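You operate a simulated robot arm through the tools that you are given. There is no shell and no other tool. Be economical: measure what you need, move in short steps, check, and stop when the job is done.

Carry out the task below with a simulated two-armed robot. There is one attempt and no reset: what you move stays moved.

## Task
Fit the inset bat, press the clay lump on its middle, wet it.
Fine: the inset drops into the grey bat's recess; wet with the wetting sponge from the water bowl and stand it back; the wheel stays off.

Only the result counts: the job must be done as asked and must still hold three seconds after the hand-in. Knocking over, shifting, dropping, spilling or breaking anything else fails it.

## Robot
Two 7-joint arms with two-finger parallel grippers on one trunk, on a base that drives. Base frame: it is fixed to the floor where the robot stands at the start and does not move with it; the origin is under the middle of the robot, x ahead of it, y to its left, z up. Lengths are in mm, angles in degrees, forces in N, time in s.
The left shoulder is at the start at [95, 182, 966], the right one opposite. With the tool pointing down near the work surface each hand reaches from about 100 to 740 mm from the robot's upright axis, wherever it stands, measured 20 degrees to its own side. Places, roughly: bat recess [400, 900, 500]; clay lump [-500, 1500, 500]; inset bat (24x17x4 cm) [500, 200, 500]; novice switch [200, 600, 400]; water bowl [-500, 1750, 500]; wetting sponge [0, 1500, 500]. Payload 3.91 kg a hand.
Tool frame (each hand has its own): the origin (TCP) lies between the finger pads and is the grasp point; the fingertips stand 30 mm ahead of it; z points along the fingers, y is the line along which they close. Largest opening 110 mm; finger width 20, thickness 10; the body of the gripper, 48 by 112 mm, starts 55 mm behind the TCP.
Orientation is that of the tool frame in the base frame, as [roll, pitch, yaw] about the fixed x, y, z axes, in that order (R = Rz(yaw) Ry(pitch) Rx(roll)). With the fingers straight down and closing along the base's y, the tool's x points along the base's -x, its y along +y and its z along -z.

## Interface
- The arms move only by the tool servo_tool. It takes "left_moves", "right_moves" or both (then of equal length, played together; a hand with none holds still); each is text: rows parted by semicolons, each of 7 numbers parted by spaces: the finger opening in mm, from 0 to 110, then the shift along the base's x, y, z in mm, then the turn, a rotation vector about the base's x, y, z in degrees. In form: claw x y z ax ay az; .... A call has 1 to 8 rows; each row is the pose to reach, as a shift and turn from the pose commanded when the call began. Each row takes 0.2 s and may step no farther than 50 mm and 8.6 degrees from the row before; otherwise, or with a gripper value out of range, the whole call is refused. Where a pose cannot be reached the arm comes as near as it can. A force on the tool above 90 N (or 10 N above the force at the start of the call, whichever is more), or a blocked arm, ends the call early, and 0.2 s more pass. The fingers move at their own pace (about 72 mm/s each) and stop on an object; they squeeze with about 32 N. The grip force told is the motor's: it shows also when the fingers shut on nothing. Time passes only in rows, and 0.2 s behind the last, so rows that repeat a pose let the fingers close. It gives the time, the measured TCP pose, the force on the tool (base axes), the opening and the grip force at its end, in the units of the frame above (readings bear some noise), with the torque about the TCP (base axes, N m) and any sound that the robot's microphone picked up.
- Cameras (640 x 400 px; columns grow to the right, rows downward): "scene" is now at [210, 64.4, 1119.3]; the picture's right is [0.66, -0.75, 0.00], its down [-0.59, -0.52, -0.62] and it looks along [0.46, 0.41, -0.79] (base axes); focal length 288 px, centre (320, 200). "left" rides on the left gripper at [72, -17, -103] in its tool frame; the picture's right is [0.23, 0.97, 0.00], its down [-0.76, 0.18, -0.62] and it looks along [-0.61, 0.14, 0.78] (tool axes); focal length 222 px, centre (320, 200). "right" rides on the right gripper at [72, 17, -103] in its tool frame; the picture's right is [-0.23, 0.97, 0.00], its down [-0.76, -0.18, -0.62] and it looks along [-0.61, -0.14, 0.78] (tool axes); focal length 222 px, centre (320, 200). There is no depth. A picture from a camera that has moved, and an enlarged one, comes with that camera's place and axes in the base frame and with its lens. The place of the scene camera against the robot may be out by one fixed shift of up to 25 mm in any direction.
- snapshot(camera): a new picture of that camera. It takes no simulated time.
- move_column(by): slides the trunk up (or, below 0, down) by that many mm; the arms and the scene camera ride with it, the base frame stays. It gives what a move gives, with no picture.
- steer(legs): drives the robot by 1 to 6 legs, each [ahead, left, turn to the left] in mm, mm and degrees, along the robot's own axes; the way and the turn of a leg run together, so that a leg with both is an arc; at most 1500 mm and 180 degrees a leg. The arms and the cameras ride along, it lands a little off, and it stops where it bumps. It gives what a move gives.
- head_to(pan, tilt): turns the head with the scene camera to pan (to the left, within 80 degrees either way) and tilt (down, from -29 to 69), counted from straight ahead of the robot. It gives what a move gives.
- inspect(camera, box): a new picture of the part [left, top, right, bottom] of that camera's present view, enlarged. It takes no simulated time.
- job_done(): hands the job in; it is judged then, once.

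Work in short steps. Places have to be worked out from the pictures, the camera data and where the tool is seen: move nearer, look again, correct. Check each grasp and each placing, and mend what went wrong. You have 120 turns and 108 pictures in all, those below and enlarged ones among them. Open the grippers and draw the arms clear of the work before you hand the job in, unless the task says otherwise; then end with one line.

The tools are called after "Call:" as a command line: name --argument value ..., lists and objects as JSON in quotes. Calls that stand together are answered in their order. servo_tool: Moves the arms, as the interface text tells. Its arguments: {"type":"object","properties":{"left_moves":{"type":"string"},"right_moves":{"type":"string"}},"required":[]} The other tools are called the same way: move_column (by) slides the trunk up or down; steer (legs) drives the base; head_to (pan, tilt) turns the head that bears the scene camera; snapshot (camera) takes a picture; inspect (camera, box) takes an enlarged picture of a part of a camera's view; job_done () hands the job in.

At the start:

```text
time_s: 0.0
left_eef_pos: [389.5, 453.8, 780.6]
left_orientation: [180.0, 0.0, -179.9]
left_ft_force: [0.3, -0.5, 0.6]
left_torque: [-0.03, -0.01, -0.02]
left_grip_width: 110.0
left_gripper_force: 0.1
right_eef_pos: [365.5, 21.0, 887.5]
right_orientation: [180.0, -0.1, 179.9]
right_ft_force: [0.3, 0.1, 0.5]
right_torque: [0.0, -0.02, -0.01]
right_grip_width: 109.9
right_gripper_force: 0.0
trunk travel left (down, up): [-225.0, 289.0]
robot x, y, heading: [-0.0, 1.6, -0.2]
head pan, tilt: [41.2, 52.0]
```

scene: 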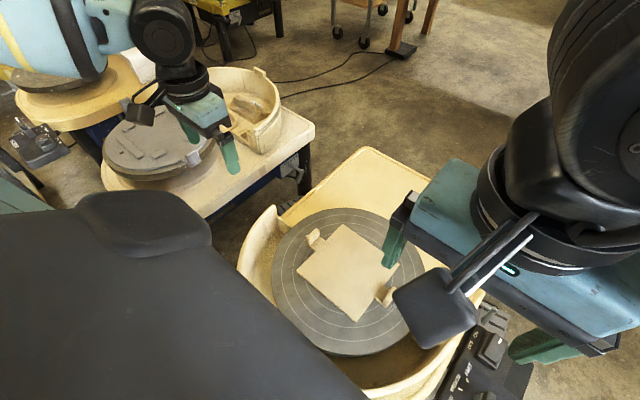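
right: 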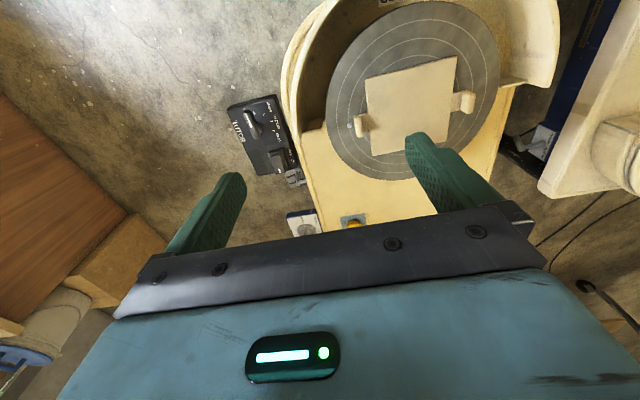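
left: 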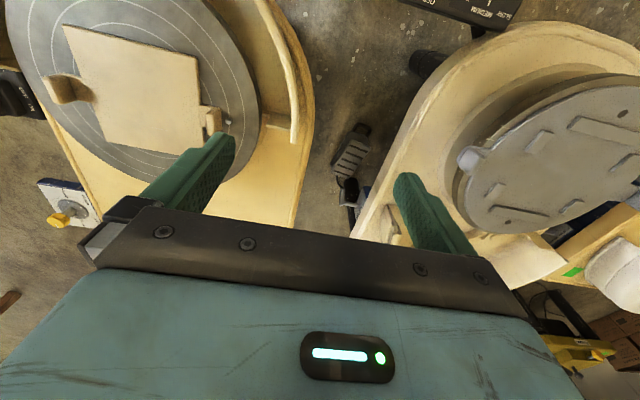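

The inset bat with its two lugs sits on the near wheel, and a second grey bat is to the left. I turn the head to look at the rest of the room.

Call:
head_to --pan 75 --tilt 35

Call:
snapshot --camera "scene"

Call:
inspect --camera "left" --box '[400, 0, 640, 260]'

```text
time_s: 1.0
left_eef_pos: [390.0, 454.0, 781.0]
left_orientation: [180.0, 0.1, 180.0]
left_ft_force: [0.6, -1.0, 0.3]
left_torque: [-0.01, 0.04, 0.03]
left_grip_width: 109.9
left_gripper_force: 0.0
right_eef_pos: [363.7, 21.0, 886.6]
right_orientation: [180.0, 0.1, 179.9]
right_ft_force: [-0.4, 0.4, -0.8]
right_torque: [0.03, 0.02, -0.01]
right_grip_width: 110.0
right_gripper_force: 0.1
trunk travel left (down, up): [-225.0, 289.0]
robot x, y, heading: [3.3, -1.7, -0.0]
head pan, tilt: [75.0, 35.0]
```

```text
104 pictures are left
camera scene: at [176.3, 99.9, 1143.6], right [0.97, -0.26, 0.0], down [-0.15, -0.55, -0.82], along [0.21, 0.79, -0.57], focal length 288 px, centre (320, 200)
```

scene: 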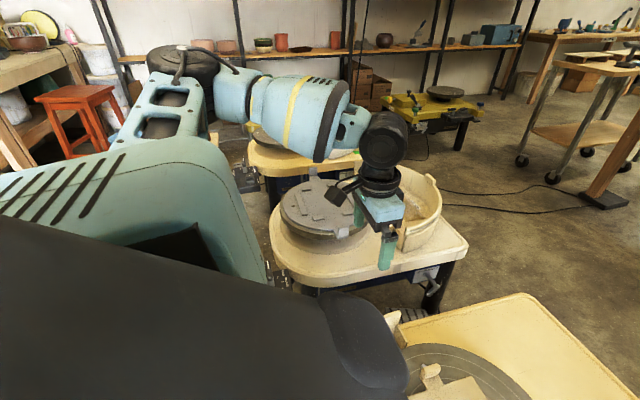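

```text
1.54 times, centred on (520, 130) of left
camera zoom: at [317.1, 435.9, 884.2], right [-0.23, 0.97, 0.0], down [0.76, 0.18, 0.62], along [0.61, 0.14, -0.78], focal length 342 px, centre (12, 308)
```

zoom: 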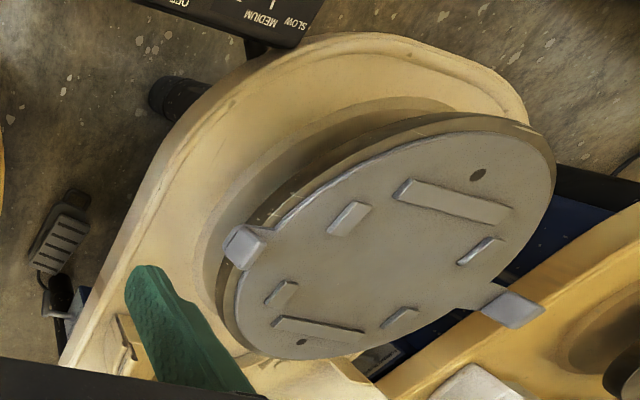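

The grey bat on the second wheel has ribs, lugs and holes, so it may be upside down; I need closer views. I enlarge the scene view there and the inset bat.

Call:
inspect --camera "scene" --box '[240, 140, 480, 300]'

Call:
inspect --camera "right" --box '[280, 0, 560, 230]'

Call:
inspect --camera "left" --box '[0, 0, 300, 230]'

```text
2.50 times, centred on (360, 220) of scene
camera zoom: at [176.3, 99.9, 1143.6], right [0.97, -0.26, 0.0], down [-0.15, -0.55, -0.82], along [0.21, 0.79, -0.57], focal length 719 px, centre (220, 150)
```

zoom: 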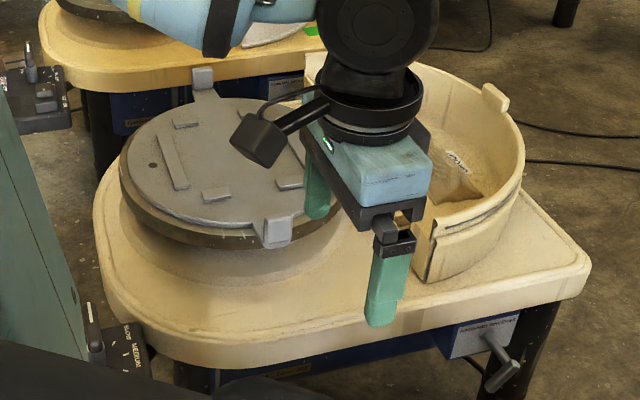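

```text
1.74 times, centred on (420, 115) of right
camera zoom: at [292.6, 38.9, 992.0], right [0.23, 0.97, 0.0], down [0.76, -0.18, 0.62], along [0.61, -0.14, -0.78], focal length 386 px, centre (146, 348)
```

zoom: 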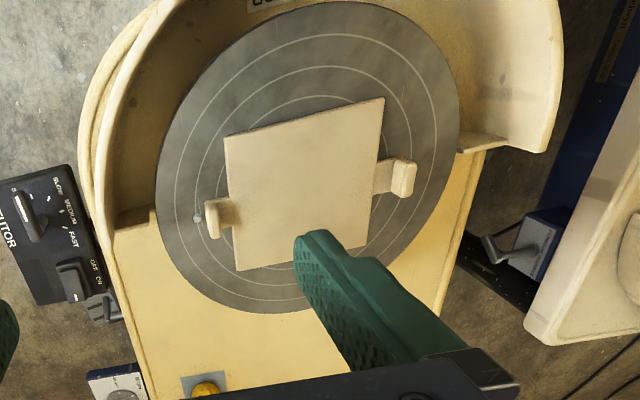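

```text
1.74 times, centred on (150, 115) of left
camera zoom: at [317.1, 435.9, 884.2], right [-0.23, 0.97, 0.0], down [0.76, 0.18, 0.62], along [0.61, 0.14, -0.78], focal length 386 px, centre (616, 348)
```

zoom: 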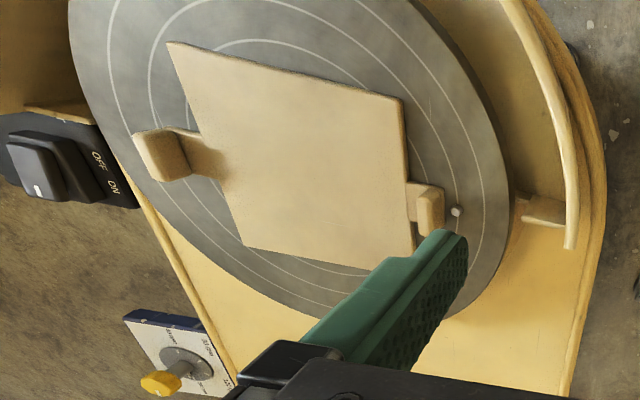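

I check what stands on the floor to the robot's left and behind before driving.

Call:
head_to --pan 80 --tilt 8

Call:
snapshot --camera "scene"

```text
time_s: 1.9
left_eef_pos: [389.3, 453.3, 780.1]
left_orientation: [-180.0, 0.0, 179.9]
left_ft_force: [0.0, 0.2, 0.4]
left_torque: [0.0, 0.03, -0.01]
left_grip_width: 110.0
left_gripper_force: 0.1
right_eef_pos: [365.6, 20.0, 887.1]
right_orientation: [-180.0, 0.0, -179.9]
right_ft_force: [0.5, 0.7, 0.1]
right_torque: [0.01, 0.01, 0.03]
right_grip_width: 110.0
right_gripper_force: 0.2
trunk travel left (down, up): [-225.0, 289.0]
robot x, y, heading: [-1.0, 0.2, 0.1]
head pan, tilt: [80.0, 8.0]
```

```text
99 pictures are left
camera scene: at [169.6, 106.1, 1186.9], right [0.98, -0.17, 0.0], down [-0.02, -0.14, -0.99], along [0.17, 0.98, -0.14], focal length 288 px, centre (320, 200)
```

scene: 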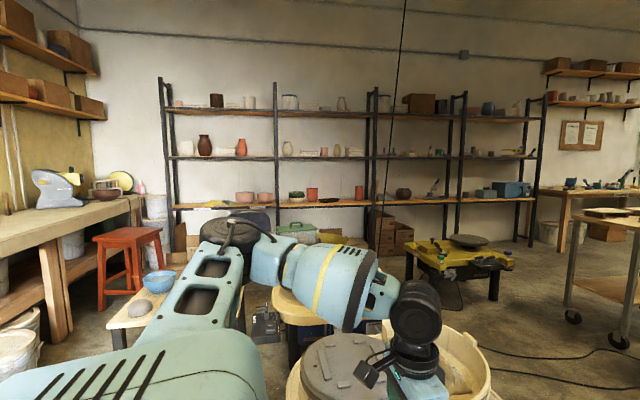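

Clay and bowl stand on a low table at the far left. I back off a little, then drive left alongside the second wheel to see the grey bat from near.

Call:
steer --legs '[[-150, 0, 0], [0, 650, 0]]'

Call:
head_to --pan 25 --tilt 50

Call:
snapshot --camera "scene"

Call:
snapshot --camera "left"

Call:
snapshot --camera "right"

```text
time_s: 9.1
left_eef_pos: [233.5, 1109.1, 780.0]
left_orientation: [-179.9, -0.1, -179.4]
left_ft_force: [0.0, -0.4, 0.3]
left_torque: [-0.01, 0.01, 0.01]
left_grip_width: 110.3
left_gripper_force: 0.2
right_eef_pos: [213.0, 677.6, 888.3]
right_orientation: [180.0, -0.1, -179.5]
right_ft_force: [-0.3, 0.2, -0.5]
right_torque: [-0.04, -0.02, 0.01]
right_grip_width: 110.0
right_gripper_force: 0.1
trunk travel left (down, up): [-225.0, 289.0]
robot x, y, heading: [-149.5, 653.6, 0.9]
head pan, tilt: [80.0, 8.0]
```

```text
time_s: 10.3
left_eef_pos: [233.9, 1109.1, 780.8]
left_orientation: [180.0, 0.1, -179.5]
left_ft_force: [-0.2, -0.5, 0.0]
left_torque: [0.01, 0.0, -0.02]
left_grip_width: 109.9
left_gripper_force: 0.2
right_eef_pos: [212.7, 676.1, 887.4]
right_orientation: [179.9, 0.0, -179.5]
right_ft_force: [0.0, -0.2, 0.1]
right_torque: [0.02, 0.0, 0.03]
right_grip_width: 110.0
right_gripper_force: 0.0
trunk travel left (down, up): [-225.0, 289.0]
robot x, y, heading: [-153.0, 653.0, 0.5]
head pan, tilt: [25.0, 50.0]
```

```text
98 pictures are left
camera scene: at [70.7, 701.9, 1121.9], right [0.43, -0.9, 0.0], down [-0.69, -0.33, -0.64], along [0.58, 0.28, -0.77], focal length 288 px, centre (320, 200)
```

scene: 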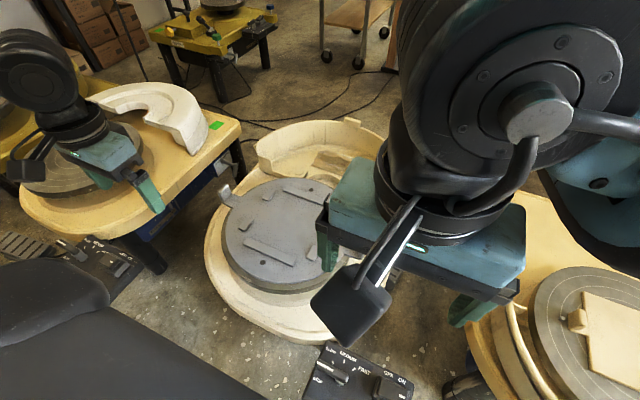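

```text
97 pictures are left
camera left: at [161.1, 1090.9, 884.1], right [-0.24, 0.97, 0.0], down [0.76, 0.18, 0.62], along [0.61, 0.15, -0.78], focal length 222 px, centre (320, 200)
```

left: 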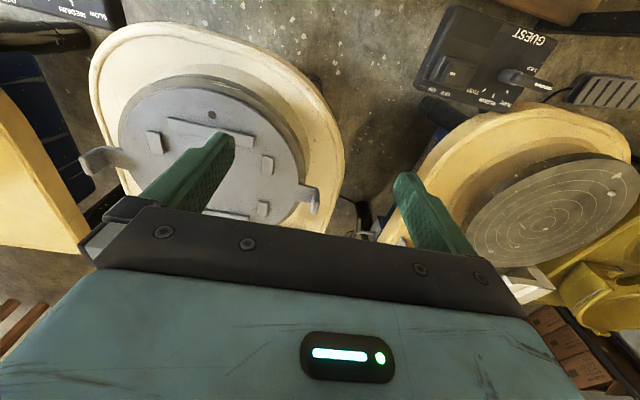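

```text
96 pictures are left
camera right: at [140.1, 693.7, 992.0], right [0.22, 0.98, 0.0], down [0.76, -0.17, 0.62], along [0.61, -0.14, -0.78], focal length 222 px, centre (320, 200)
```

right: 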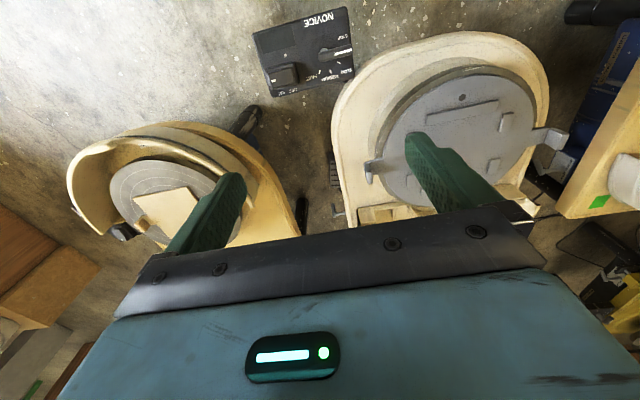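

The novice wheel carries the ribbed grey bat. I enlarge it from the right and left wrist cameras to see whether it faces up or down.

Call:
inspect --camera "right" --box '[330, 20, 580, 230]'

Call:
inspect --camera "left" --box '[70, 50, 350, 230]'

Call:
inspect --camera "scene" --box '[190, 110, 400, 350]'

```text
1.90 times, centred on (455, 125) of right
camera zoom: at [140.1, 693.7, 992.0], right [0.22, 0.98, 0.0], down [0.76, -0.17, 0.62], along [0.61, -0.14, -0.78], focal length 423 px, centre (63, 343)
```

zoom: 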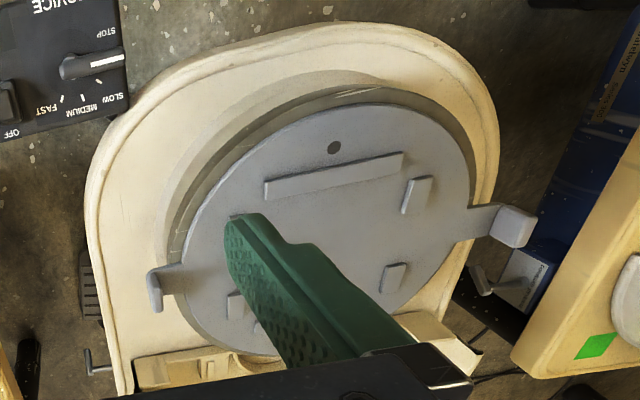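

```text
2.22 times, centred on (210, 140) of left
camera zoom: at [161.1, 1090.9, 884.1], right [-0.24, 0.97, 0.0], down [0.76, 0.18, 0.62], along [0.61, 0.15, -0.78], focal length 494 px, centre (564, 333)
```

zoom: 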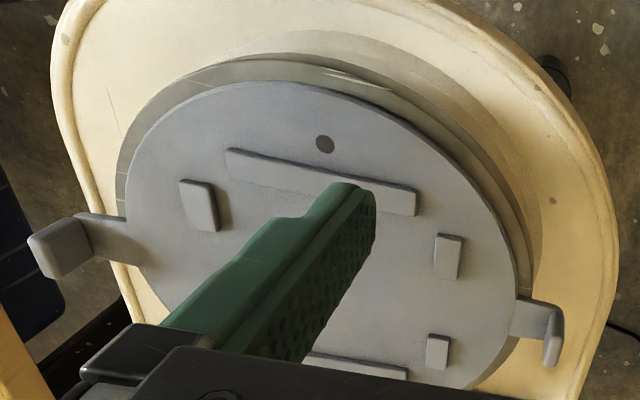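

```text
1.67 times, centred on (295, 230) of scene
camera zoom: at [70.7, 701.9, 1121.9], right [0.43, -0.9, 0.0], down [-0.69, -0.33, -0.64], along [0.58, 0.28, -0.77], focal length 479 px, centre (362, 150)
```

zoom: 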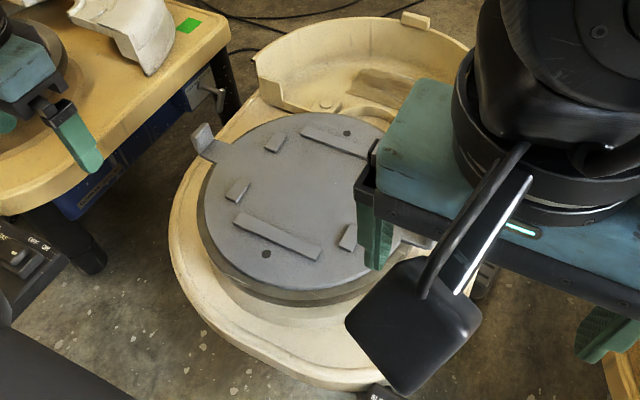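

The bat faces up: two long bars and four short blocks fence a square recess, with gaps in line with the lugs. I bring the left hand over it for an unobstructed measured view.

Call:
servo_tool --left_moves "110 22 -35 14 0 0 0;110 44 -70 28 0 0 0;110 66 -105 42 0 0 0;110 88 -140 56 0 0 0;110 110 -175 70 0 0 0;110 132 -210 80 0 0 0"

Call:
inspect --camera "left" --box '[140, 0, 500, 225]'

```text
time_s: 11.7
left_eef_pos: [366.4, 899.2, 859.5]
left_orientation: [180.0, -0.2, -179.4]
left_ft_force: [-0.1, 0.2, -0.1]
left_torque: [-0.01, -0.01, 0.0]
left_grip_width: 109.9
left_gripper_force: 0.0
right_eef_pos: [212.2, 675.0, 886.6]
right_orientation: [-180.0, 0.0, -179.5]
right_ft_force: [0.5, -0.4, -0.3]
right_torque: [0.0, 0.05, -0.02]
right_grip_width: 110.1
right_gripper_force: 0.1
trunk travel left (down, up): [-225.0, 289.0]
robot x, y, heading: [-153.5, 651.0, 0.4]
head pan, tilt: [25.0, 50.0]
```

```text
1.78 times, centred on (320, 112) of left
camera zoom: at [293.5, 879.9, 963.3], right [-0.24, 0.97, 0.0], down [0.76, 0.18, 0.62], along [0.6, 0.15, -0.78], focal length 395 px, centre (320, 356)
```

zoom: 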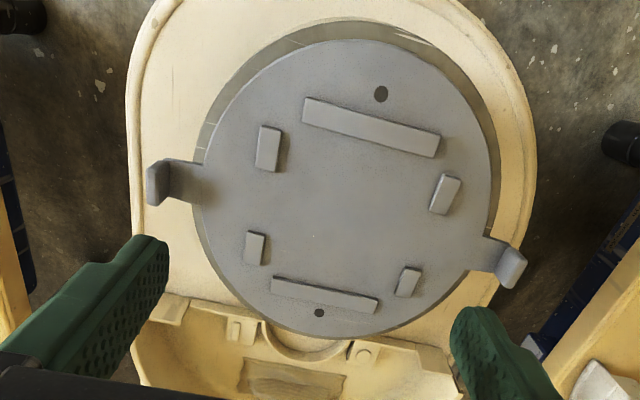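

Triangulating, the bat's top is at z≈505 and the recess is centred at about (446, 947), 177 mm square and aligned with the base axes, with lug gaps along y. Now I drive back to the first wheel to measure and grasp the inset bat by its two lugs.

Call:
steer --legs '[[0, -450, 0]]'

Call:
inspect --camera "left" --box '[0, 0, 500, 312]'

Call:
inspect --camera "right" --box '[140, 0, 640, 312]'

```text
time_s: 16.2
left_eef_pos: [368.6, 439.7, 858.8]
left_orientation: [-180.0, 0.1, -179.5]
left_ft_force: [-0.1, -0.1, -0.6]
left_torque: [0.0, 0.02, 0.02]
left_grip_width: 109.9
left_gripper_force: 0.1
right_eef_pos: [215.7, 217.7, 887.2]
right_orientation: [-180.0, 0.1, -179.6]
right_ft_force: [0.5, -0.3, 0.5]
right_torque: [0.01, 0.02, -0.02]
right_grip_width: 110.1
right_gripper_force: 0.0
trunk travel left (down, up): [-225.0, 289.0]
robot x, y, heading: [-153.2, 195.2, 0.3]
head pan, tilt: [25.0, 50.0]
```

```text
1.28 times, centred on (250, 156) of left
camera zoom: at [296.8, 421.6, 963.3], right [-0.23, 0.97, 0.0], down [0.76, 0.18, 0.62], along [0.61, 0.15, -0.78], focal length 284 px, centre (410, 256)
```

zoom: 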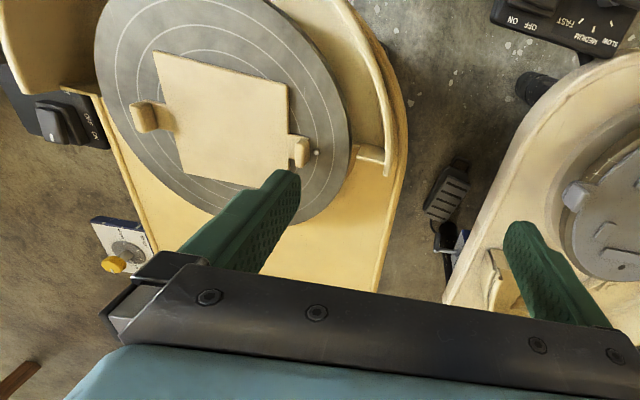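

```text
1.28 times, centred on (390, 156) of right
camera zoom: at [143.8, 234.2, 992.0], right [0.22, 0.98, 0.0], down [0.76, -0.17, 0.62], along [0.61, -0.14, -0.78], focal length 284 px, centre (230, 256)
```

zoom: 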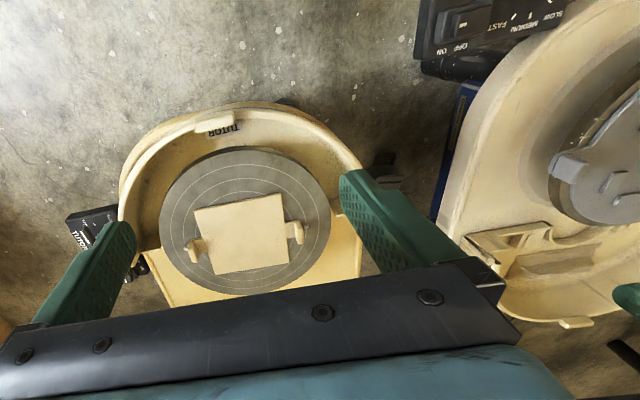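

Driving forward 100 mm, then I bring both hands above the two lugs (about (466, 86) and (472, 292)) at z≈700 for a closer look.

Call:
steer --legs '[[100, 0, 0]]'

Call:
servo_tool --left_moves "110 0 -25 -27 0 0 0;110 0 -50 -53 0 0 0;110 0 -75 -80 0 0 0;110 0 -100 -106 0 0 0;110 0 -124 -132 0 0 0;110 3 -148 -159 0 0 0" --right_moves "110 25 -22 -31 0 0 0;110 50 -44 -62 0 0 0;110 75 -66 -93 0 0 0;110 100 -88 -124 0 0 0;110 125 -110 -155 0 0 0;110 150 -133 -187 0 0 0"

Call:
snapshot --camera "left"

Call:
snapshot --camera "right"

```text
time_s: 17.4
left_eef_pos: [471.8, 440.9, 859.6]
left_orientation: [180.0, -0.1, -179.6]
left_ft_force: [0.3, -0.3, 0.1]
left_torque: [-0.06, 0.0, -0.05]
left_grip_width: 110.1
left_gripper_force: 0.0
right_eef_pos: [317.8, 215.2, 887.1]
right_orientation: [-180.0, 0.0, -179.7]
right_ft_force: [0.0, -0.6, -0.9]
right_torque: [-0.01, 0.02, -0.02]
right_grip_width: 110.3
right_gripper_force: 0.1
trunk travel left (down, up): [-225.0, 289.0]
robot x, y, heading: [-47.4, 193.0, 0.7]
head pan, tilt: [25.0, 50.0]
```

```text
time_s: 18.8
left_eef_pos: [461.9, 327.3, 730.2]
left_orientation: [-179.9, 0.0, -179.8]
left_ft_force: [0.3, -0.3, -0.2]
left_torque: [-0.03, 0.01, 0.0]
left_grip_width: 109.8
left_gripper_force: 0.1
left hand out of reach, approached as far as the arm can: row 5, 6
right_eef_pos: [464.4, 84.4, 700.4]
right_orientation: [-180.0, 0.0, -179.6]
right_ft_force: [0.0, -1.0, -0.4]
right_torque: [-0.01, -0.01, 0.0]
right_grip_width: 109.9
right_gripper_force: 0.0
trunk travel left (down, up): [-225.0, 289.0]
robot x, y, heading: [-48.6, 198.1, 0.6]
head pan, tilt: [25.0, 50.0]
```

```text
89 pictures are left
camera left: at [389.1, 309.5, 833.4], right [-0.23, 0.97, 0.0], down [0.76, 0.18, 0.62], along [0.61, 0.15, -0.78], focal length 222 px, centre (320, 200)
```

left: 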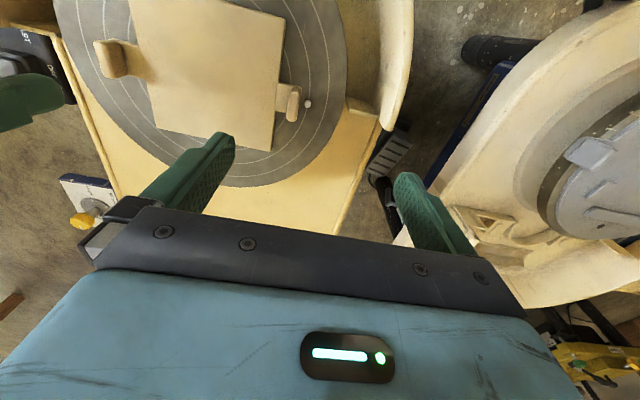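

```text
88 pictures are left
camera right: at [392.8, 102.0, 803.8], right [0.22, 0.98, 0.0], down [0.76, -0.17, 0.62], along [0.61, -0.14, -0.78], focal length 222 px, centre (320, 200)
```

right: 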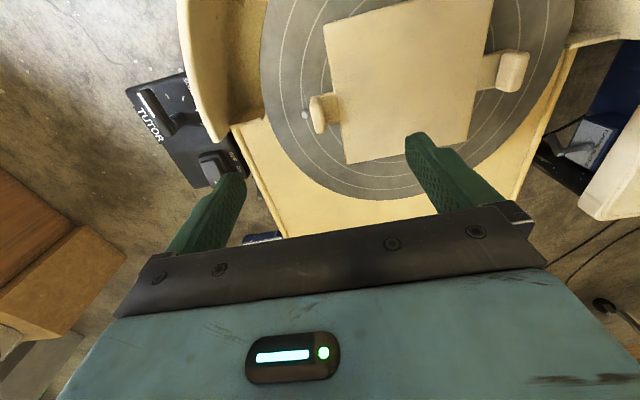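

Triangulation puts the lug tabs at about A(482, 76) and B(479, 294), tops near z≈530. The left arm stopped short of its target; I let it settle with a zero shift to see whether it is really a limit.

Call:
servo_tool --left_moves "110 0 0 0 0 0 0;110 0 0 0 0 0 0;110 0 0 0 0 0 0"

Call:
head_to --pan 0 --tilt 55

Call:
snapshot --camera "scene"

```text
time_s: 19.6
left_eef_pos: [461.7, 329.1, 729.4]
left_orientation: [-180.0, -0.1, -179.6]
left_ft_force: [1.1, -0.6, -0.4]
left_torque: [0.06, -0.02, -0.02]
left_grip_width: 110.2
left_gripper_force: 0.0
right_eef_pos: [464.2, 85.5, 699.8]
right_orientation: [-180.0, 0.0, -179.6]
right_ft_force: [-0.6, -0.8, 0.2]
right_torque: [0.05, -0.01, -0.03]
right_grip_width: 110.2
right_gripper_force: 0.0
trunk travel left (down, up): [-225.0, 289.0]
robot x, y, heading: [-48.3, 189.9, 0.4]
head pan, tilt: [25.0, 50.0]
```

```text
time_s: 20.5
left_eef_pos: [460.7, 328.5, 729.6]
left_orientation: [-179.9, 0.0, -179.7]
left_ft_force: [-0.6, -0.5, -0.6]
left_torque: [0.03, 0.04, 0.0]
left_grip_width: 109.7
left_gripper_force: 0.1
right_eef_pos: [464.8, 85.2, 701.0]
right_orientation: [180.0, 0.0, -179.7]
right_ft_force: [-0.4, -0.6, 0.3]
right_torque: [-0.04, 0.0, -0.02]
right_grip_width: 110.1
right_gripper_force: 0.1
trunk travel left (down, up): [-225.0, 289.0]
robot x, y, heading: [-48.5, 192.9, 0.3]
head pan, tilt: [0.0, 55.0]
```

```text
87 pictures are left
camera scene: at [177.7, 210.4, 1115.4], right [0.01, -1.0, 0.0], down [-0.82, -0.01, -0.57], along [0.57, 0.0, -0.82], focal length 288 px, centre (320, 200)
```

scene: 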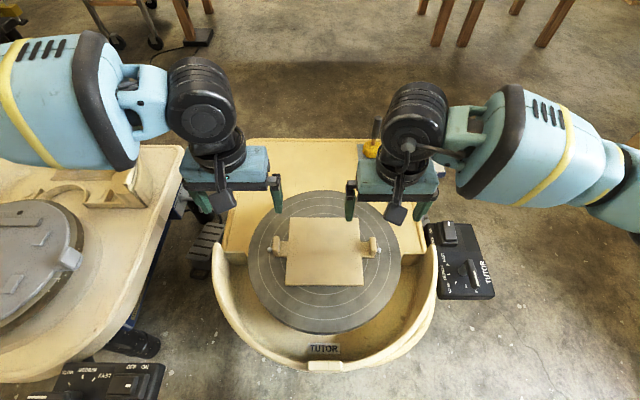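

The arms are symmetric and clear. I retry the left hand with a small move toward the lug.

Call:
servo_tool --left_moves "110 8 -12 0 0 0 0;110 15 -24 0 0 0 0;110 18 -34 0 0 0 0"

```text
time_s: 21.3
left_eef_pos: [465.2, 326.4, 730.2]
left_orientation: [180.0, 0.0, -179.6]
left_ft_force: [-0.3, 0.6, -0.7]
left_torque: [-0.02, -0.02, -0.01]
left_grip_width: 109.9
left_gripper_force: 0.1
left hand out of reach, approached as far as the arm can: row 1, 2, 3
right_eef_pos: [465.3, 85.4, 699.1]
right_orientation: [179.9, 0.0, -179.5]
right_ft_force: [-0.5, -0.2, 0.6]
right_torque: [-0.02, -0.03, -0.03]
right_grip_width: 110.1
right_gripper_force: 0.0
trunk travel left (down, up): [-225.0, 289.0]
robot x, y, heading: [-45.7, 189.8, 0.5]
head pan, tilt: [0.0, 55.0]
```

I test whether it is a height-related joint limit: raise the left hand and move it inward.

Call:
servo_tool --left_moves "110 0 0 40 0 0 0;110 0 -15 80 0 0 0;110 0 -40 80 0 0 0"

```text
time_s: 22.1
left_eef_pos: [467.7, 325.6, 790.0]
left_orientation: [-180.0, -0.1, -179.6]
left_ft_force: [0.3, 0.2, 0.6]
left_torque: [-0.04, 0.01, 0.01]
left_grip_width: 109.9
left_gripper_force: 0.0
left hand out of reach, approached as far as the arm can: row 2, 3
right_eef_pos: [464.3, 85.0, 700.2]
right_orientation: [-180.0, 0.0, -179.6]
right_ft_force: [0.0, -0.1, -0.5]
right_torque: [0.03, -0.03, -0.01]
right_grip_width: 110.0
right_gripper_force: 0.0
trunk travel left (down, up): [-225.0, 289.0]
robot x, y, heading: [-48.8, 190.4, 0.7]
head pan, tilt: [0.0, 55.0]
```

The y stays capped at ~326; maybe a distance guard against the right hand. I move the right hand outward and try again.

Call:
servo_tool --left_moves "110 0 0 0 0 0 0;110 0 0 0 0 0 0;110 0 -20 0 0 0 0;110 0 -40 0 0 0 0" --right_moves "110 0 -30 0 0 0 0;110 0 -60 0 0 0 0;110 0 -60 0 0 0 0;110 0 -60 0 0 0 0"

```text
time_s: 23.1
left_eef_pos: [466.3, 326.2, 789.8]
left_orientation: [-179.9, -0.1, -179.6]
left_ft_force: [0.0, -0.5, 0.2]
left_torque: [-0.01, 0.0, 0.01]
left_grip_width: 109.8
left_gripper_force: 0.1
left hand out of reach, approached as far as the arm can: row 3, 4
right_eef_pos: [465.5, 25.6, 699.5]
right_orientation: [179.9, 0.0, -179.7]
right_ft_force: [0.6, 0.2, 0.6]
right_torque: [-0.03, 0.01, -0.01]
right_grip_width: 110.0
right_gripper_force: 0.0
trunk travel left (down, up): [-225.0, 289.0]
robot x, y, heading: [-46.0, 195.8, 0.5]
head pan, tilt: [0.0, 55.0]
```

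It is a joint limit of the left arm, while the right one has slack inward. I shift the whole robot 80 mm to the right so that the lugs lie better for the left arm.

Call:
steer --legs '[[0, -80, 0]]'

Call:
servo_tool --left_moves "110 0 20 -30 0 0 0;110 0 40 -60 0 0 0;50 8 46 -95 0 0 0;50 10 46 -130 0 0 0" --right_moves "110 0 32 0 0 0 0;110 4 64 0 0 0 0;50 10 96 -20 0 0 0;50 14 128 -40 0 0 0"

```text
time_s: 24.5
left_eef_pos: [467.1, 242.6, 790.1]
left_orientation: [180.0, 0.0, -179.8]
left_ft_force: [0.7, 0.0, -0.4]
left_torque: [0.02, -0.04, 0.0]
left_grip_width: 110.0
left_gripper_force: 0.0
right_eef_pos: [467.6, -57.3, 699.7]
right_orientation: [180.0, 0.0, -179.8]
right_ft_force: [-0.7, -0.5, 0.4]
right_torque: [0.03, 0.01, -0.01]
right_grip_width: 110.0
right_gripper_force: 0.1
trunk travel left (down, up): [-225.0, 289.0]
robot x, y, heading: [-45.6, 112.3, 0.1]
head pan, tilt: [0.0, 55.0]
```

```text
time_s: 25.5
left_eef_pos: [478.8, 290.1, 660.0]
left_orientation: [-179.9, 0.0, -179.6]
left_ft_force: [-0.1, 0.5, 0.1]
left_torque: [-0.01, 0.01, -0.01]
left_grip_width: 50.0
left_gripper_force: 0.1
right_eef_pos: [480.1, 69.3, 659.8]
right_orientation: [-180.0, 0.0, -179.8]
right_ft_force: [0.1, 0.6, 0.1]
right_torque: [-0.03, 0.0, -0.04]
right_grip_width: 49.9
right_gripper_force: 0.2
trunk travel left (down, up): [-225.0, 289.0]
robot x, y, heading: [-47.8, 111.7, 0.5]
head pan, tilt: [0.0, 55.0]
```

Both hands now stand near the lugs at z≈660. I look from both wrist cameras.

Call:
snapshot --camera "left"

Call:
snapshot --camera "right"

```text
86 pictures are left
camera left: at [407.1, 271.6, 762.7], right [-0.23, 0.97, 0.0], down [0.76, 0.18, 0.62], along [0.61, 0.14, -0.78], focal length 222 px, centre (320, 200)
```

left: 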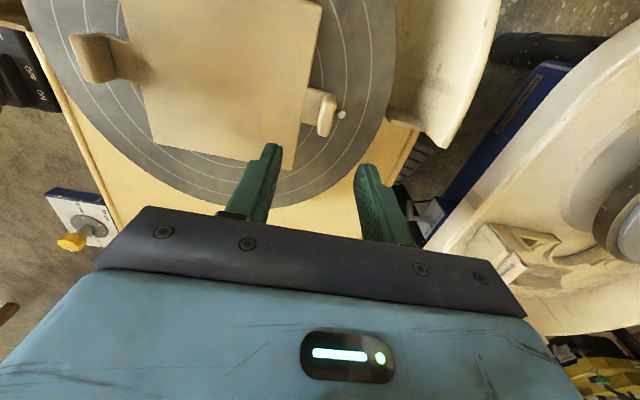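

```text
85 pictures are left
camera right: at [407.8, 87.8, 763.9], right [0.22, 0.97, 0.0], down [0.76, -0.17, 0.62], along [0.61, -0.14, -0.78], focal length 222 px, centre (320, 200)
```

right: 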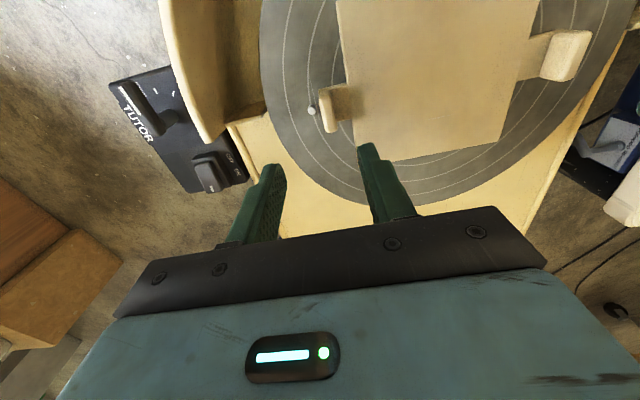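

Triangulated tabs: A(478, 80), B(479.5, 298), mid-height z≈527. I align over them and descend to z≈590 with narrower openings.

Call:
servo_tool --left_moves "40 1 8 -25 0 0 0;40 1 8 -50 0 0 0;40 1 8 -70 0 0 0" --right_moves "40 -2 11 -25 0 0 0;40 -2 11 -50 0 0 0;40 -2 11 -70 0 0 0"

Call:
inspect --camera "left" --box '[200, 50, 440, 200]'

Call:
inspect --camera "right" --box '[200, 50, 440, 200]'

```text
time_s: 26.3
left_eef_pos: [479.5, 297.9, 590.4]
left_orientation: [-179.9, 0.0, -179.7]
left_ft_force: [0.1, -0.3, -0.4]
left_torque: [-0.01, 0.02, -0.01]
left_grip_width: 40.2
left_gripper_force: 0.0
right_eef_pos: [477.2, 81.0, 590.9]
right_orientation: [180.0, 0.0, -179.7]
right_ft_force: [-0.1, 0.3, -0.2]
right_torque: [-0.01, 0.05, 0.01]
right_grip_width: 40.1
right_gripper_force: 0.1
trunk travel left (down, up): [-225.0, 289.0]
robot x, y, heading: [-45.4, 115.0, 0.4]
head pan, tilt: [0.0, 55.0]
```

```text
2.67 times, centred on (320, 125) of left
camera zoom: at [407.6, 278.5, 692.4], right [-0.23, 0.97, 0.0], down [0.76, 0.18, 0.62], along [0.61, 0.14, -0.78], focal length 592 px, centre (320, 400)
```

zoom: 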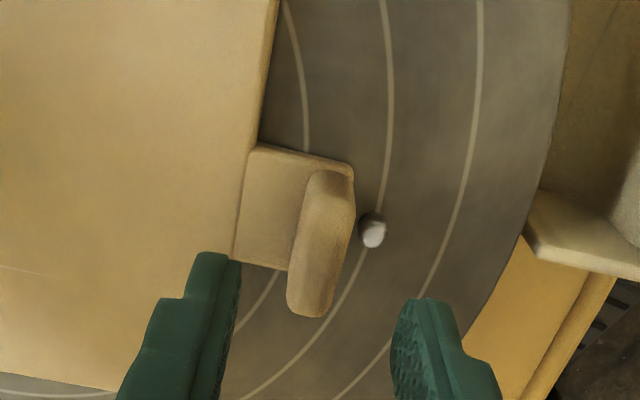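

```text
2.67 times, centred on (320, 125) of right
camera zoom: at [404.7, 98.3, 695.5], right [0.22, 0.98, 0.0], down [0.76, -0.17, 0.62], along [0.61, -0.14, -0.78], focal length 592 px, centre (320, 400)
```

zoom: 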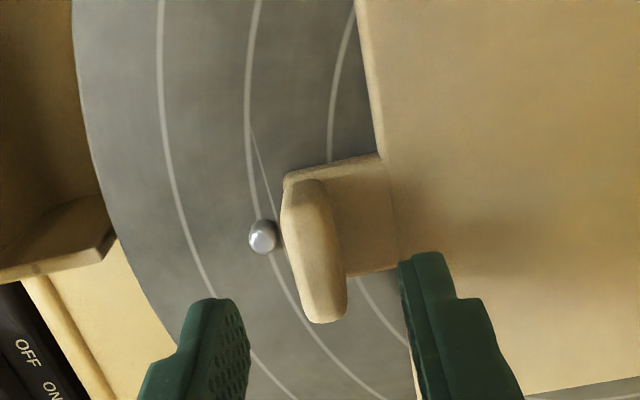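

Both tabs lie centred between the fingers. I descend to TCP z≈550 (tips at 520), keeping the opening at 40 mm.

Call:
servo_tool --left_moves "36 -1 0 -20 0 0 0;36 -1 0 -40 0 0 0" --right_moves "36 1 -1 -20 0 0 0;36 1 -1 -40 0 0 0"

Call:
inspect --camera "left" --box '[200, 80, 440, 230]'

Call:
inspect --camera "right" --box '[200, 80, 440, 230]'

```text
time_s: 26.9
left_eef_pos: [476.6, 297.9, 551.0]
left_orientation: [-179.9, 0.1, -179.8]
left_ft_force: [-1.2, 0.0, -0.2]
left_torque: [0.03, 0.01, 0.03]
left_grip_width: 36.1
left_gripper_force: 0.0
right_eef_pos: [479.6, 80.4, 550.8]
right_orientation: [180.0, 0.1, -179.7]
right_ft_force: [-0.5, 0.1, -0.2]
right_torque: [-0.04, -0.02, -0.03]
right_grip_width: 35.8
right_gripper_force: 0.0
trunk travel left (down, up): [-225.0, 289.0]
robot x, y, heading: [-45.4, 110.3, 0.2]
head pan, tilt: [0.0, 55.0]
```

```text
2.67 times, centred on (320, 155) of left
camera zoom: at [405.3, 279.5, 653.9], right [-0.23, 0.97, 0.0], down [0.76, 0.18, 0.62], along [0.61, 0.14, -0.78], focal length 592 px, centre (320, 320)
```

zoom: 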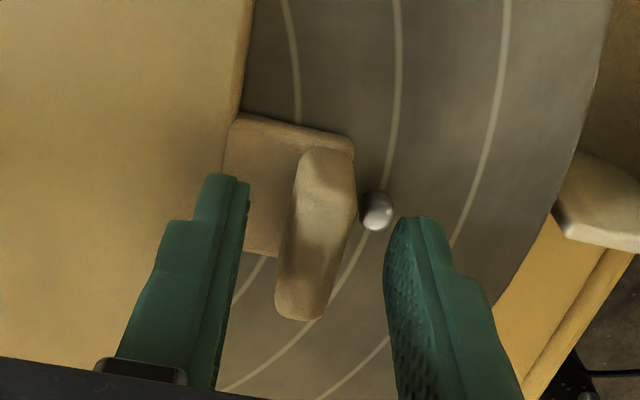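

```text
2.67 times, centred on (320, 155) of right
camera zoom: at [407.4, 96.9, 655.4], right [0.22, 0.98, 0.0], down [0.76, -0.17, 0.62], along [0.61, -0.14, -0.78], focal length 592 px, centre (320, 320)
```

zoom: 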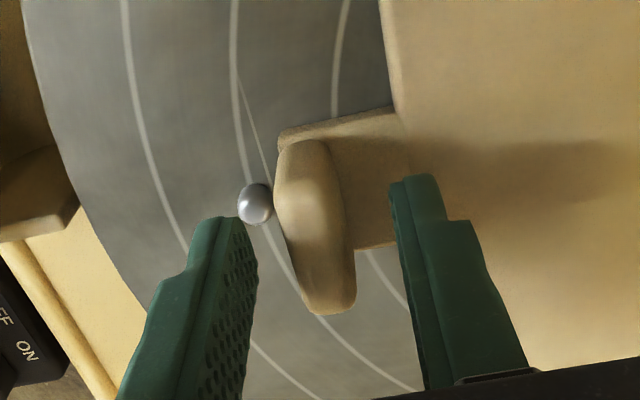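

I go down 8 mm more for overlap, watching force, then close both grippers together.

Call:
servo_tool --left_moves "36 1 0 -8 0 0 0;20 1 0 -8 0 0 0;8 1 0 -8 0 0 0;0 1 0 -8 0 0 0;0 1 0 -8 0 0 0" --right_moves "36 -1 0 -8 0 0 0;20 -1 0 -8 0 0 0;8 -1 0 -8 0 0 0;0 -1 0 -8 0 0 0;0 -1 0 -8 0 0 0"

Call:
inspect --camera "left" --box '[200, 80, 440, 230]'

Call:
inspect --camera "right" --box '[200, 80, 440, 230]'

```text
time_s: 28.1
left_eef_pos: [476.4, 298.8, 544.2]
left_orientation: [-179.7, 0.0, -179.7]
left_ft_force: [-1.4, -15.2, -0.5]
left_torque: [-0.04, 0.01, -0.08]
left_grip_width: 13.5
left_gripper_force: 32.1
left hand out of reach, approached as far as the arm can: row 1, 2, 3, 4, 5
right_eef_pos: [478.8, 80.1, 541.9]
right_orientation: [179.8, 0.1, -179.6]
right_ft_force: [2.6, 15.3, -0.9]
right_torque: [0.15, -0.02, -0.28]
right_grip_width: 13.9
right_gripper_force: 32.4
trunk travel left (down, up): [-225.0, 289.0]
robot x, y, heading: [-48.0, 114.2, 0.2]
head pan, tilt: [0.0, 55.0]
```

```text
2.67 times, centred on (320, 155) of left
camera zoom: at [403.6, 281.4, 648.1], right [-0.23, 0.97, 0.0], down [0.76, 0.18, 0.62], along [0.61, 0.14, -0.78], focal length 592 px, centre (320, 320)
```

zoom: 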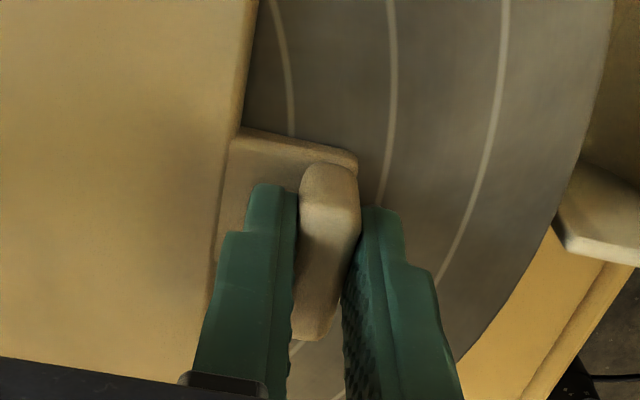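

```text
2.67 times, centred on (320, 155) of right
camera zoom: at [406.5, 98.2, 647.8], right [0.22, 0.98, 0.0], down [0.76, -0.18, 0.62], along [0.61, -0.13, -0.78], focal length 592 px, centre (320, 320)
```

zoom: 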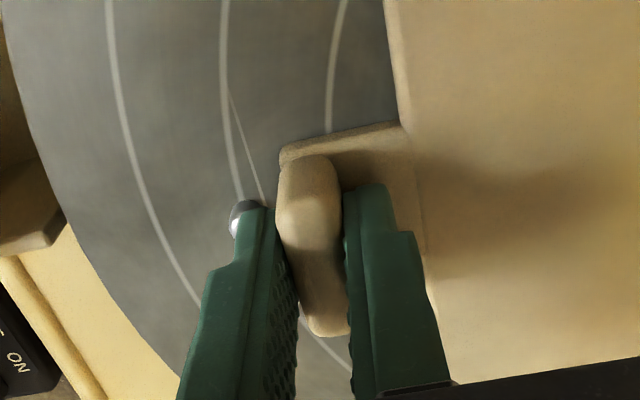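

Firm grips on both tabs (13.5 mm). I lift both hands together 40 mm, easing the 15 N inward pull slightly.

Call:
servo_tool --left_moves "0 0 -1 10 0 0 0;0 0 -1 25 0 0 0;0 0 -1 40 0 0 0" --right_moves "0 0 1 10 0 0 0;0 0 1 25 0 0 0;0 0 1 40 0 0 0"

Call:
snapshot --camera "scene"

```text
time_s: 28.9
left_eef_pos: [475.7, 300.3, 585.9]
left_orientation: [179.9, 0.0, -179.7]
left_ft_force: [-1.5, -12.8, -7.0]
left_torque: [0.4, 0.17, -0.2]
left_grip_width: 13.7
left_gripper_force: 31.7
right_eef_pos: [478.3, 81.8, 582.0]
right_orientation: [179.8, 0.1, -179.6]
right_ft_force: [1.0, 13.5, 3.6]
right_torque: [0.85, -0.15, 0.0]
right_grip_width: 13.4
right_gripper_force: 31.4
trunk travel left (down, up): [-225.0, 289.0]
robot x, y, heading: [-49.2, 113.8, 0.5]
head pan, tilt: [0.0, 55.0]
```

```text
78 pictures are left
camera scene: at [178.1, 128.7, 1115.4], right [0.01, -1.0, 0.0], down [-0.82, 0.0, -0.57], along [0.57, 0.0, -0.82], focal length 288 px, centre (320, 200)
```

scene: 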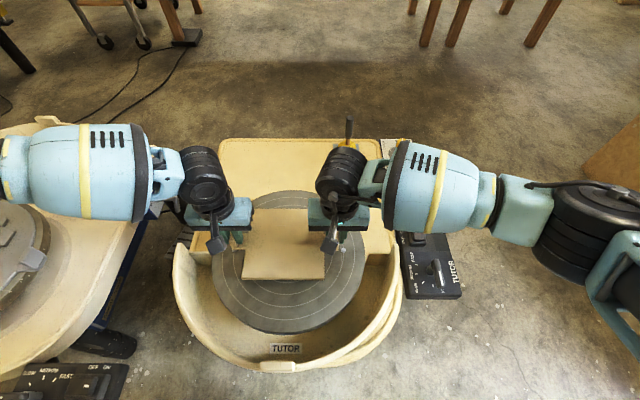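

Lifted, with the left side ~4 mm high. I level it and raise to z≈760.

Call:
servo_tool --left_moves "0 0 -1 30 0 0 0;0 0 -1 68 0 0 0;0 0 -1 106 0 0 0;0 0 -1 144 0 0 0;0 0 -1 174 0 0 0" --right_moves "0 0 0 34 0 0 0;0 0 0 72 0 0 0;0 0 0 110 0 0 0;0 0 0 148 0 0 0;0 0 0 178 0 0 0"

```text
time_s: 30.1
left_eef_pos: [476.1, 297.5, 760.1]
left_orientation: [-180.0, 0.0, -179.6]
left_ft_force: [0.1, -7.4, -0.9]
left_torque: [-0.32, -0.38, -0.02]
left_grip_width: 13.6
left_gripper_force: 31.9
right_eef_pos: [479.8, 80.0, 759.1]
right_orientation: [179.9, 0.0, -179.8]
right_ft_force: [-0.6, 8.1, -2.8]
right_torque: [0.02, 0.37, -0.03]
right_grip_width: 13.8
right_gripper_force: 32.4
trunk travel left (down, up): [-225.0, 289.0]
robot x, y, heading: [-46.5, 110.0, 0.4]
head pan, tilt: [0.0, 55.0]
```

The inset is held level at z≈760. I back off to x=-150 and drive left 759 mm so that it hangs near the recess.

Call:
steer --legs '[[-104, 0, 0], [0, 400, 0], [0, 359, 0]]'

Call:
snapshot --camera "scene"

```text
time_s: 38.2
left_eef_pos: [360.1, 1059.6, 760.6]
left_orientation: [-179.9, 0.0, -179.0]
left_ft_force: [-0.5, 12.2, 1.1]
left_torque: [-0.02, 0.06, -0.01]
left_grip_width: 13.6
left_gripper_force: 32.6
right_eef_pos: [365.8, 842.0, 759.6]
right_orientation: [-180.0, -0.1, -179.0]
right_ft_force: [0.6, -11.3, -3.6]
right_torque: [-0.39, -0.07, 0.02]
right_grip_width: 13.7
right_gripper_force: 32.0
trunk travel left (down, up): [-225.0, 289.0]
robot x, y, heading: [-158.9, 866.9, 0.9]
head pan, tilt: [0.0, 55.0]
```

```text
77 pictures are left
camera scene: at [64.8, 887.4, 1115.3], right [0.02, -1.0, 0.0], down [-0.82, -0.01, -0.57], along [0.57, 0.01, -0.82], focal length 288 px, centre (320, 200)
```

scene: 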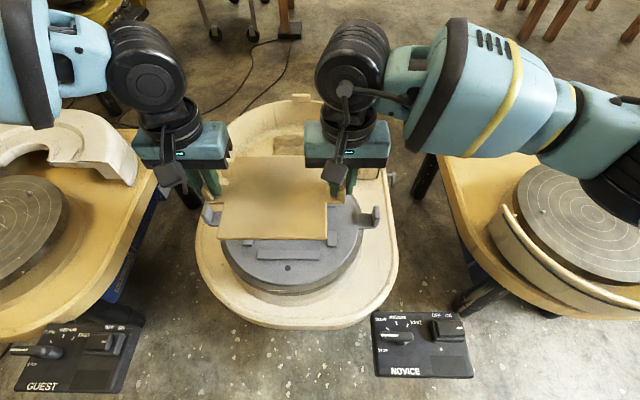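

I bring the inset to the recess centre (446.5, 947.5), square it up by 1° and lower to TCP z≈620, then check the fit from the wrist cameras.

Call:
servo_tool --left_moves "0 29 -1 0 0 0 -0.3;0 58 -2 0 0 0 -0.6;0 86 -3 -20 0 0 -1;0 86 -3 -60 0 0 -1;0 86 -3 -100 0 0 -1;0 86 -3 -140 0 0 -1" --right_moves "0 28 -1 0 0 0 -0.3;0 55 -2 0 0 0 -0.6;0 81 -3 -20 0 0 -1;0 81 -3 -60 0 0 -1;0 81 -3 -100 0 0 -1;0 81 -3 -140 0 0 -1"

Call:
snapshot --camera "left"

Call:
snapshot --camera "right"

Call:
inspect --camera "scene" --box '[170, 90, 430, 330]'

```text
time_s: 39.6
left_eef_pos: [407.6, 1061.5, 615.8]
left_orientation: [-179.3, 0.6, -180.0]
left_ft_force: [14.6, -33.7, 6.0]
left_torque: [-1.27, 0.29, 0.78]
left_grip_width: 16.8
left_gripper_force: 32.4
left hand out of reach, approached as far as the arm can: row 3, 4, 5, 6
right_eef_pos: [443.4, 846.6, 616.8]
right_orientation: [179.9, -0.4, -179.3]
right_ft_force: [-12.9, 33.1, -8.3]
right_torque: [-0.23, -0.43, 0.85]
right_grip_width: 16.7
right_gripper_force: 31.5
trunk travel left (down, up): [-225.0, 289.0]
robot x, y, heading: [-161.4, 869.5, 1.0]
head pan, tilt: [0.0, 55.0]
```

```text
76 pictures are left
camera left: at [333.8, 1045.1, 718.4], right [-0.23, 0.97, -0.01], down [0.75, 0.18, 0.63], along [0.62, 0.13, -0.78], focal length 222 px, centre (320, 200)
```

left: 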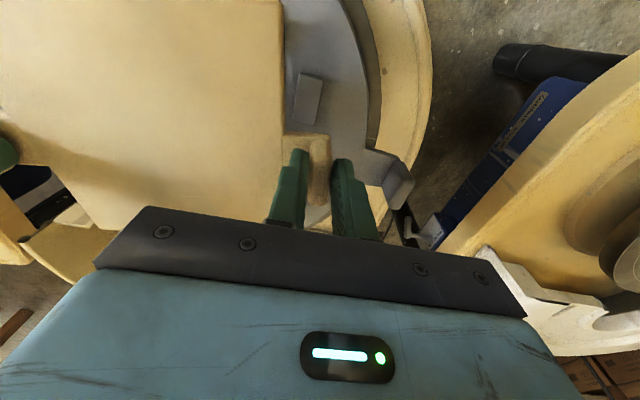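

```text
75 pictures are left
camera right: at [371.6, 863.1, 721.6], right [0.22, 0.98, 0.0], down [0.77, -0.17, 0.62], along [0.6, -0.13, -0.79], focal length 222 px, centre (320, 200)
```

right: 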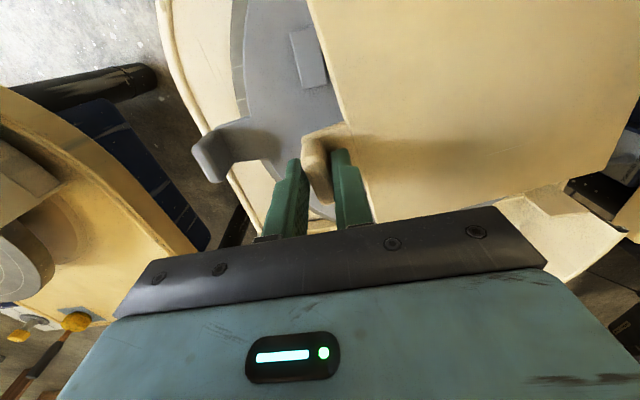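

```text
1.67 times, centred on (300, 210) of scene
camera zoom: at [65.5, 887.7, 1115.0], right [0.02, -1.0, 0.0], down [-0.82, -0.01, -0.57], along [0.57, 0.01, -0.82], focal length 479 px, centre (353, 183)
```

zoom: 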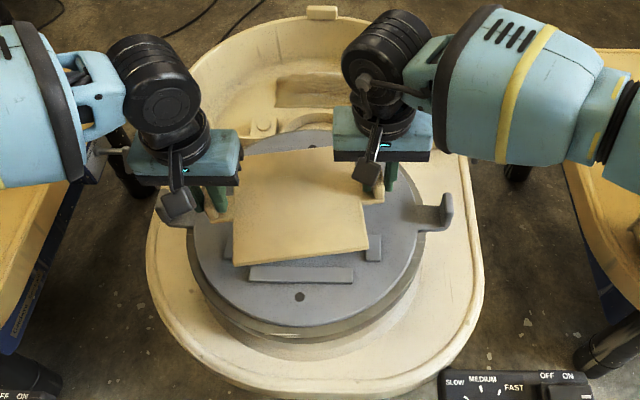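

The left arm hits its joint limit at x≈408 so the inset is skewed. I bring the right hand back to square it and raise a little; then I will shift the robot to the right, which gives the left arm more room.

Call:
servo_tool --left_moves "0 -2 0 10 0 0 0.2;0 -4 0 20 0 0 0.4;0 -4 0 40 0 0 0.4" --right_moves "0 -13 -1 10 0 0 0;0 -26 -2 20 0 0 0;0 -39 -2 40 0 0 -0.3"

Call:
inspect --camera "scene" --box '[170, 90, 430, 330]'

```text
time_s: 40.4
left_eef_pos: [398.6, 1061.1, 655.6]
left_orientation: [-179.2, 0.4, -179.9]
left_ft_force: [4.4, -39.2, 6.9]
left_torque: [-1.5, -0.43, 0.34]
left_grip_width: 13.9
left_gripper_force: 32.0
right_eef_pos: [406.3, 841.9, 660.3]
right_orientation: [179.6, 0.2, 180.0]
right_ft_force: [-5.9, 39.1, -10.0]
right_torque: [-0.18, 0.37, 0.43]
right_grip_width: 14.3
right_gripper_force: 32.0
trunk travel left (down, up): [-225.0, 289.0]
robot x, y, heading: [-158.6, 866.5, 0.6]
head pan, tilt: [0.0, 55.0]
```

```text
1.67 times, centred on (300, 210) of scene
camera zoom: at [64.3, 887.1, 1115.5], right [0.02, -1.0, 0.0], down [-0.82, -0.01, -0.57], along [0.57, 0.01, -0.82], focal length 479 px, centre (353, 183)
```

zoom: 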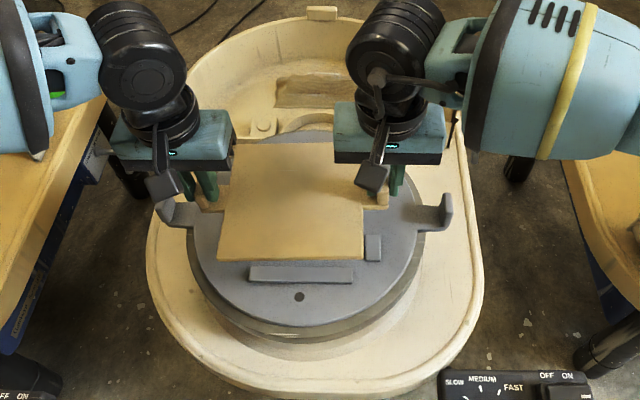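

Nearly square again, but stretched (39 N). I ease the right hand inward and level it, then drive right 60 mm.

Call:
servo_tool --left_moves "0 0 -1 1 0 0 0;0 0 -2 2 0 0 0" --right_moves "0 -3 1 -1 0 0 0;0 -7 2 -3 0 0 0"

Call:
steer --legs '[[0, -60, 0]]'

```text
time_s: 41.0
left_eef_pos: [398.8, 1059.5, 655.8]
left_orientation: [-179.6, 0.2, -179.7]
left_ft_force: [-1.4, -32.3, 4.4]
left_torque: [-1.0, -0.34, -0.33]
left_grip_width: 13.4
left_gripper_force: 32.0
right_eef_pos: [401.8, 841.9, 658.1]
right_orientation: [179.7, 0.2, 179.8]
right_ft_force: [1.9, 31.8, -6.9]
right_torque: [-0.23, 0.33, -0.07]
right_grip_width: 14.0
right_gripper_force: 31.7
trunk travel left (down, up): [-225.0, 289.0]
robot x, y, heading: [-160.5, 865.8, 0.8]
head pan, tilt: [0.0, 55.0]
```

```text
time_s: 42.2
left_eef_pos: [398.4, 1000.5, 656.2]
left_orientation: [-179.7, 0.2, -179.8]
left_ft_force: [-1.8, -31.7, 4.0]
left_torque: [-0.99, 0.28, -0.34]
left_grip_width: 13.8
left_gripper_force: 32.0
right_eef_pos: [402.6, 781.3, 656.8]
right_orientation: [179.7, 0.1, 179.8]
right_ft_force: [1.0, 31.5, -6.8]
right_torque: [-0.22, -0.33, -0.11]
right_grip_width: 13.9
right_gripper_force: 31.9
trunk travel left (down, up): [-225.0, 289.0]
robot x, y, heading: [-157.8, 804.4, 0.7]
head pan, tilt: [0.0, 55.0]
```

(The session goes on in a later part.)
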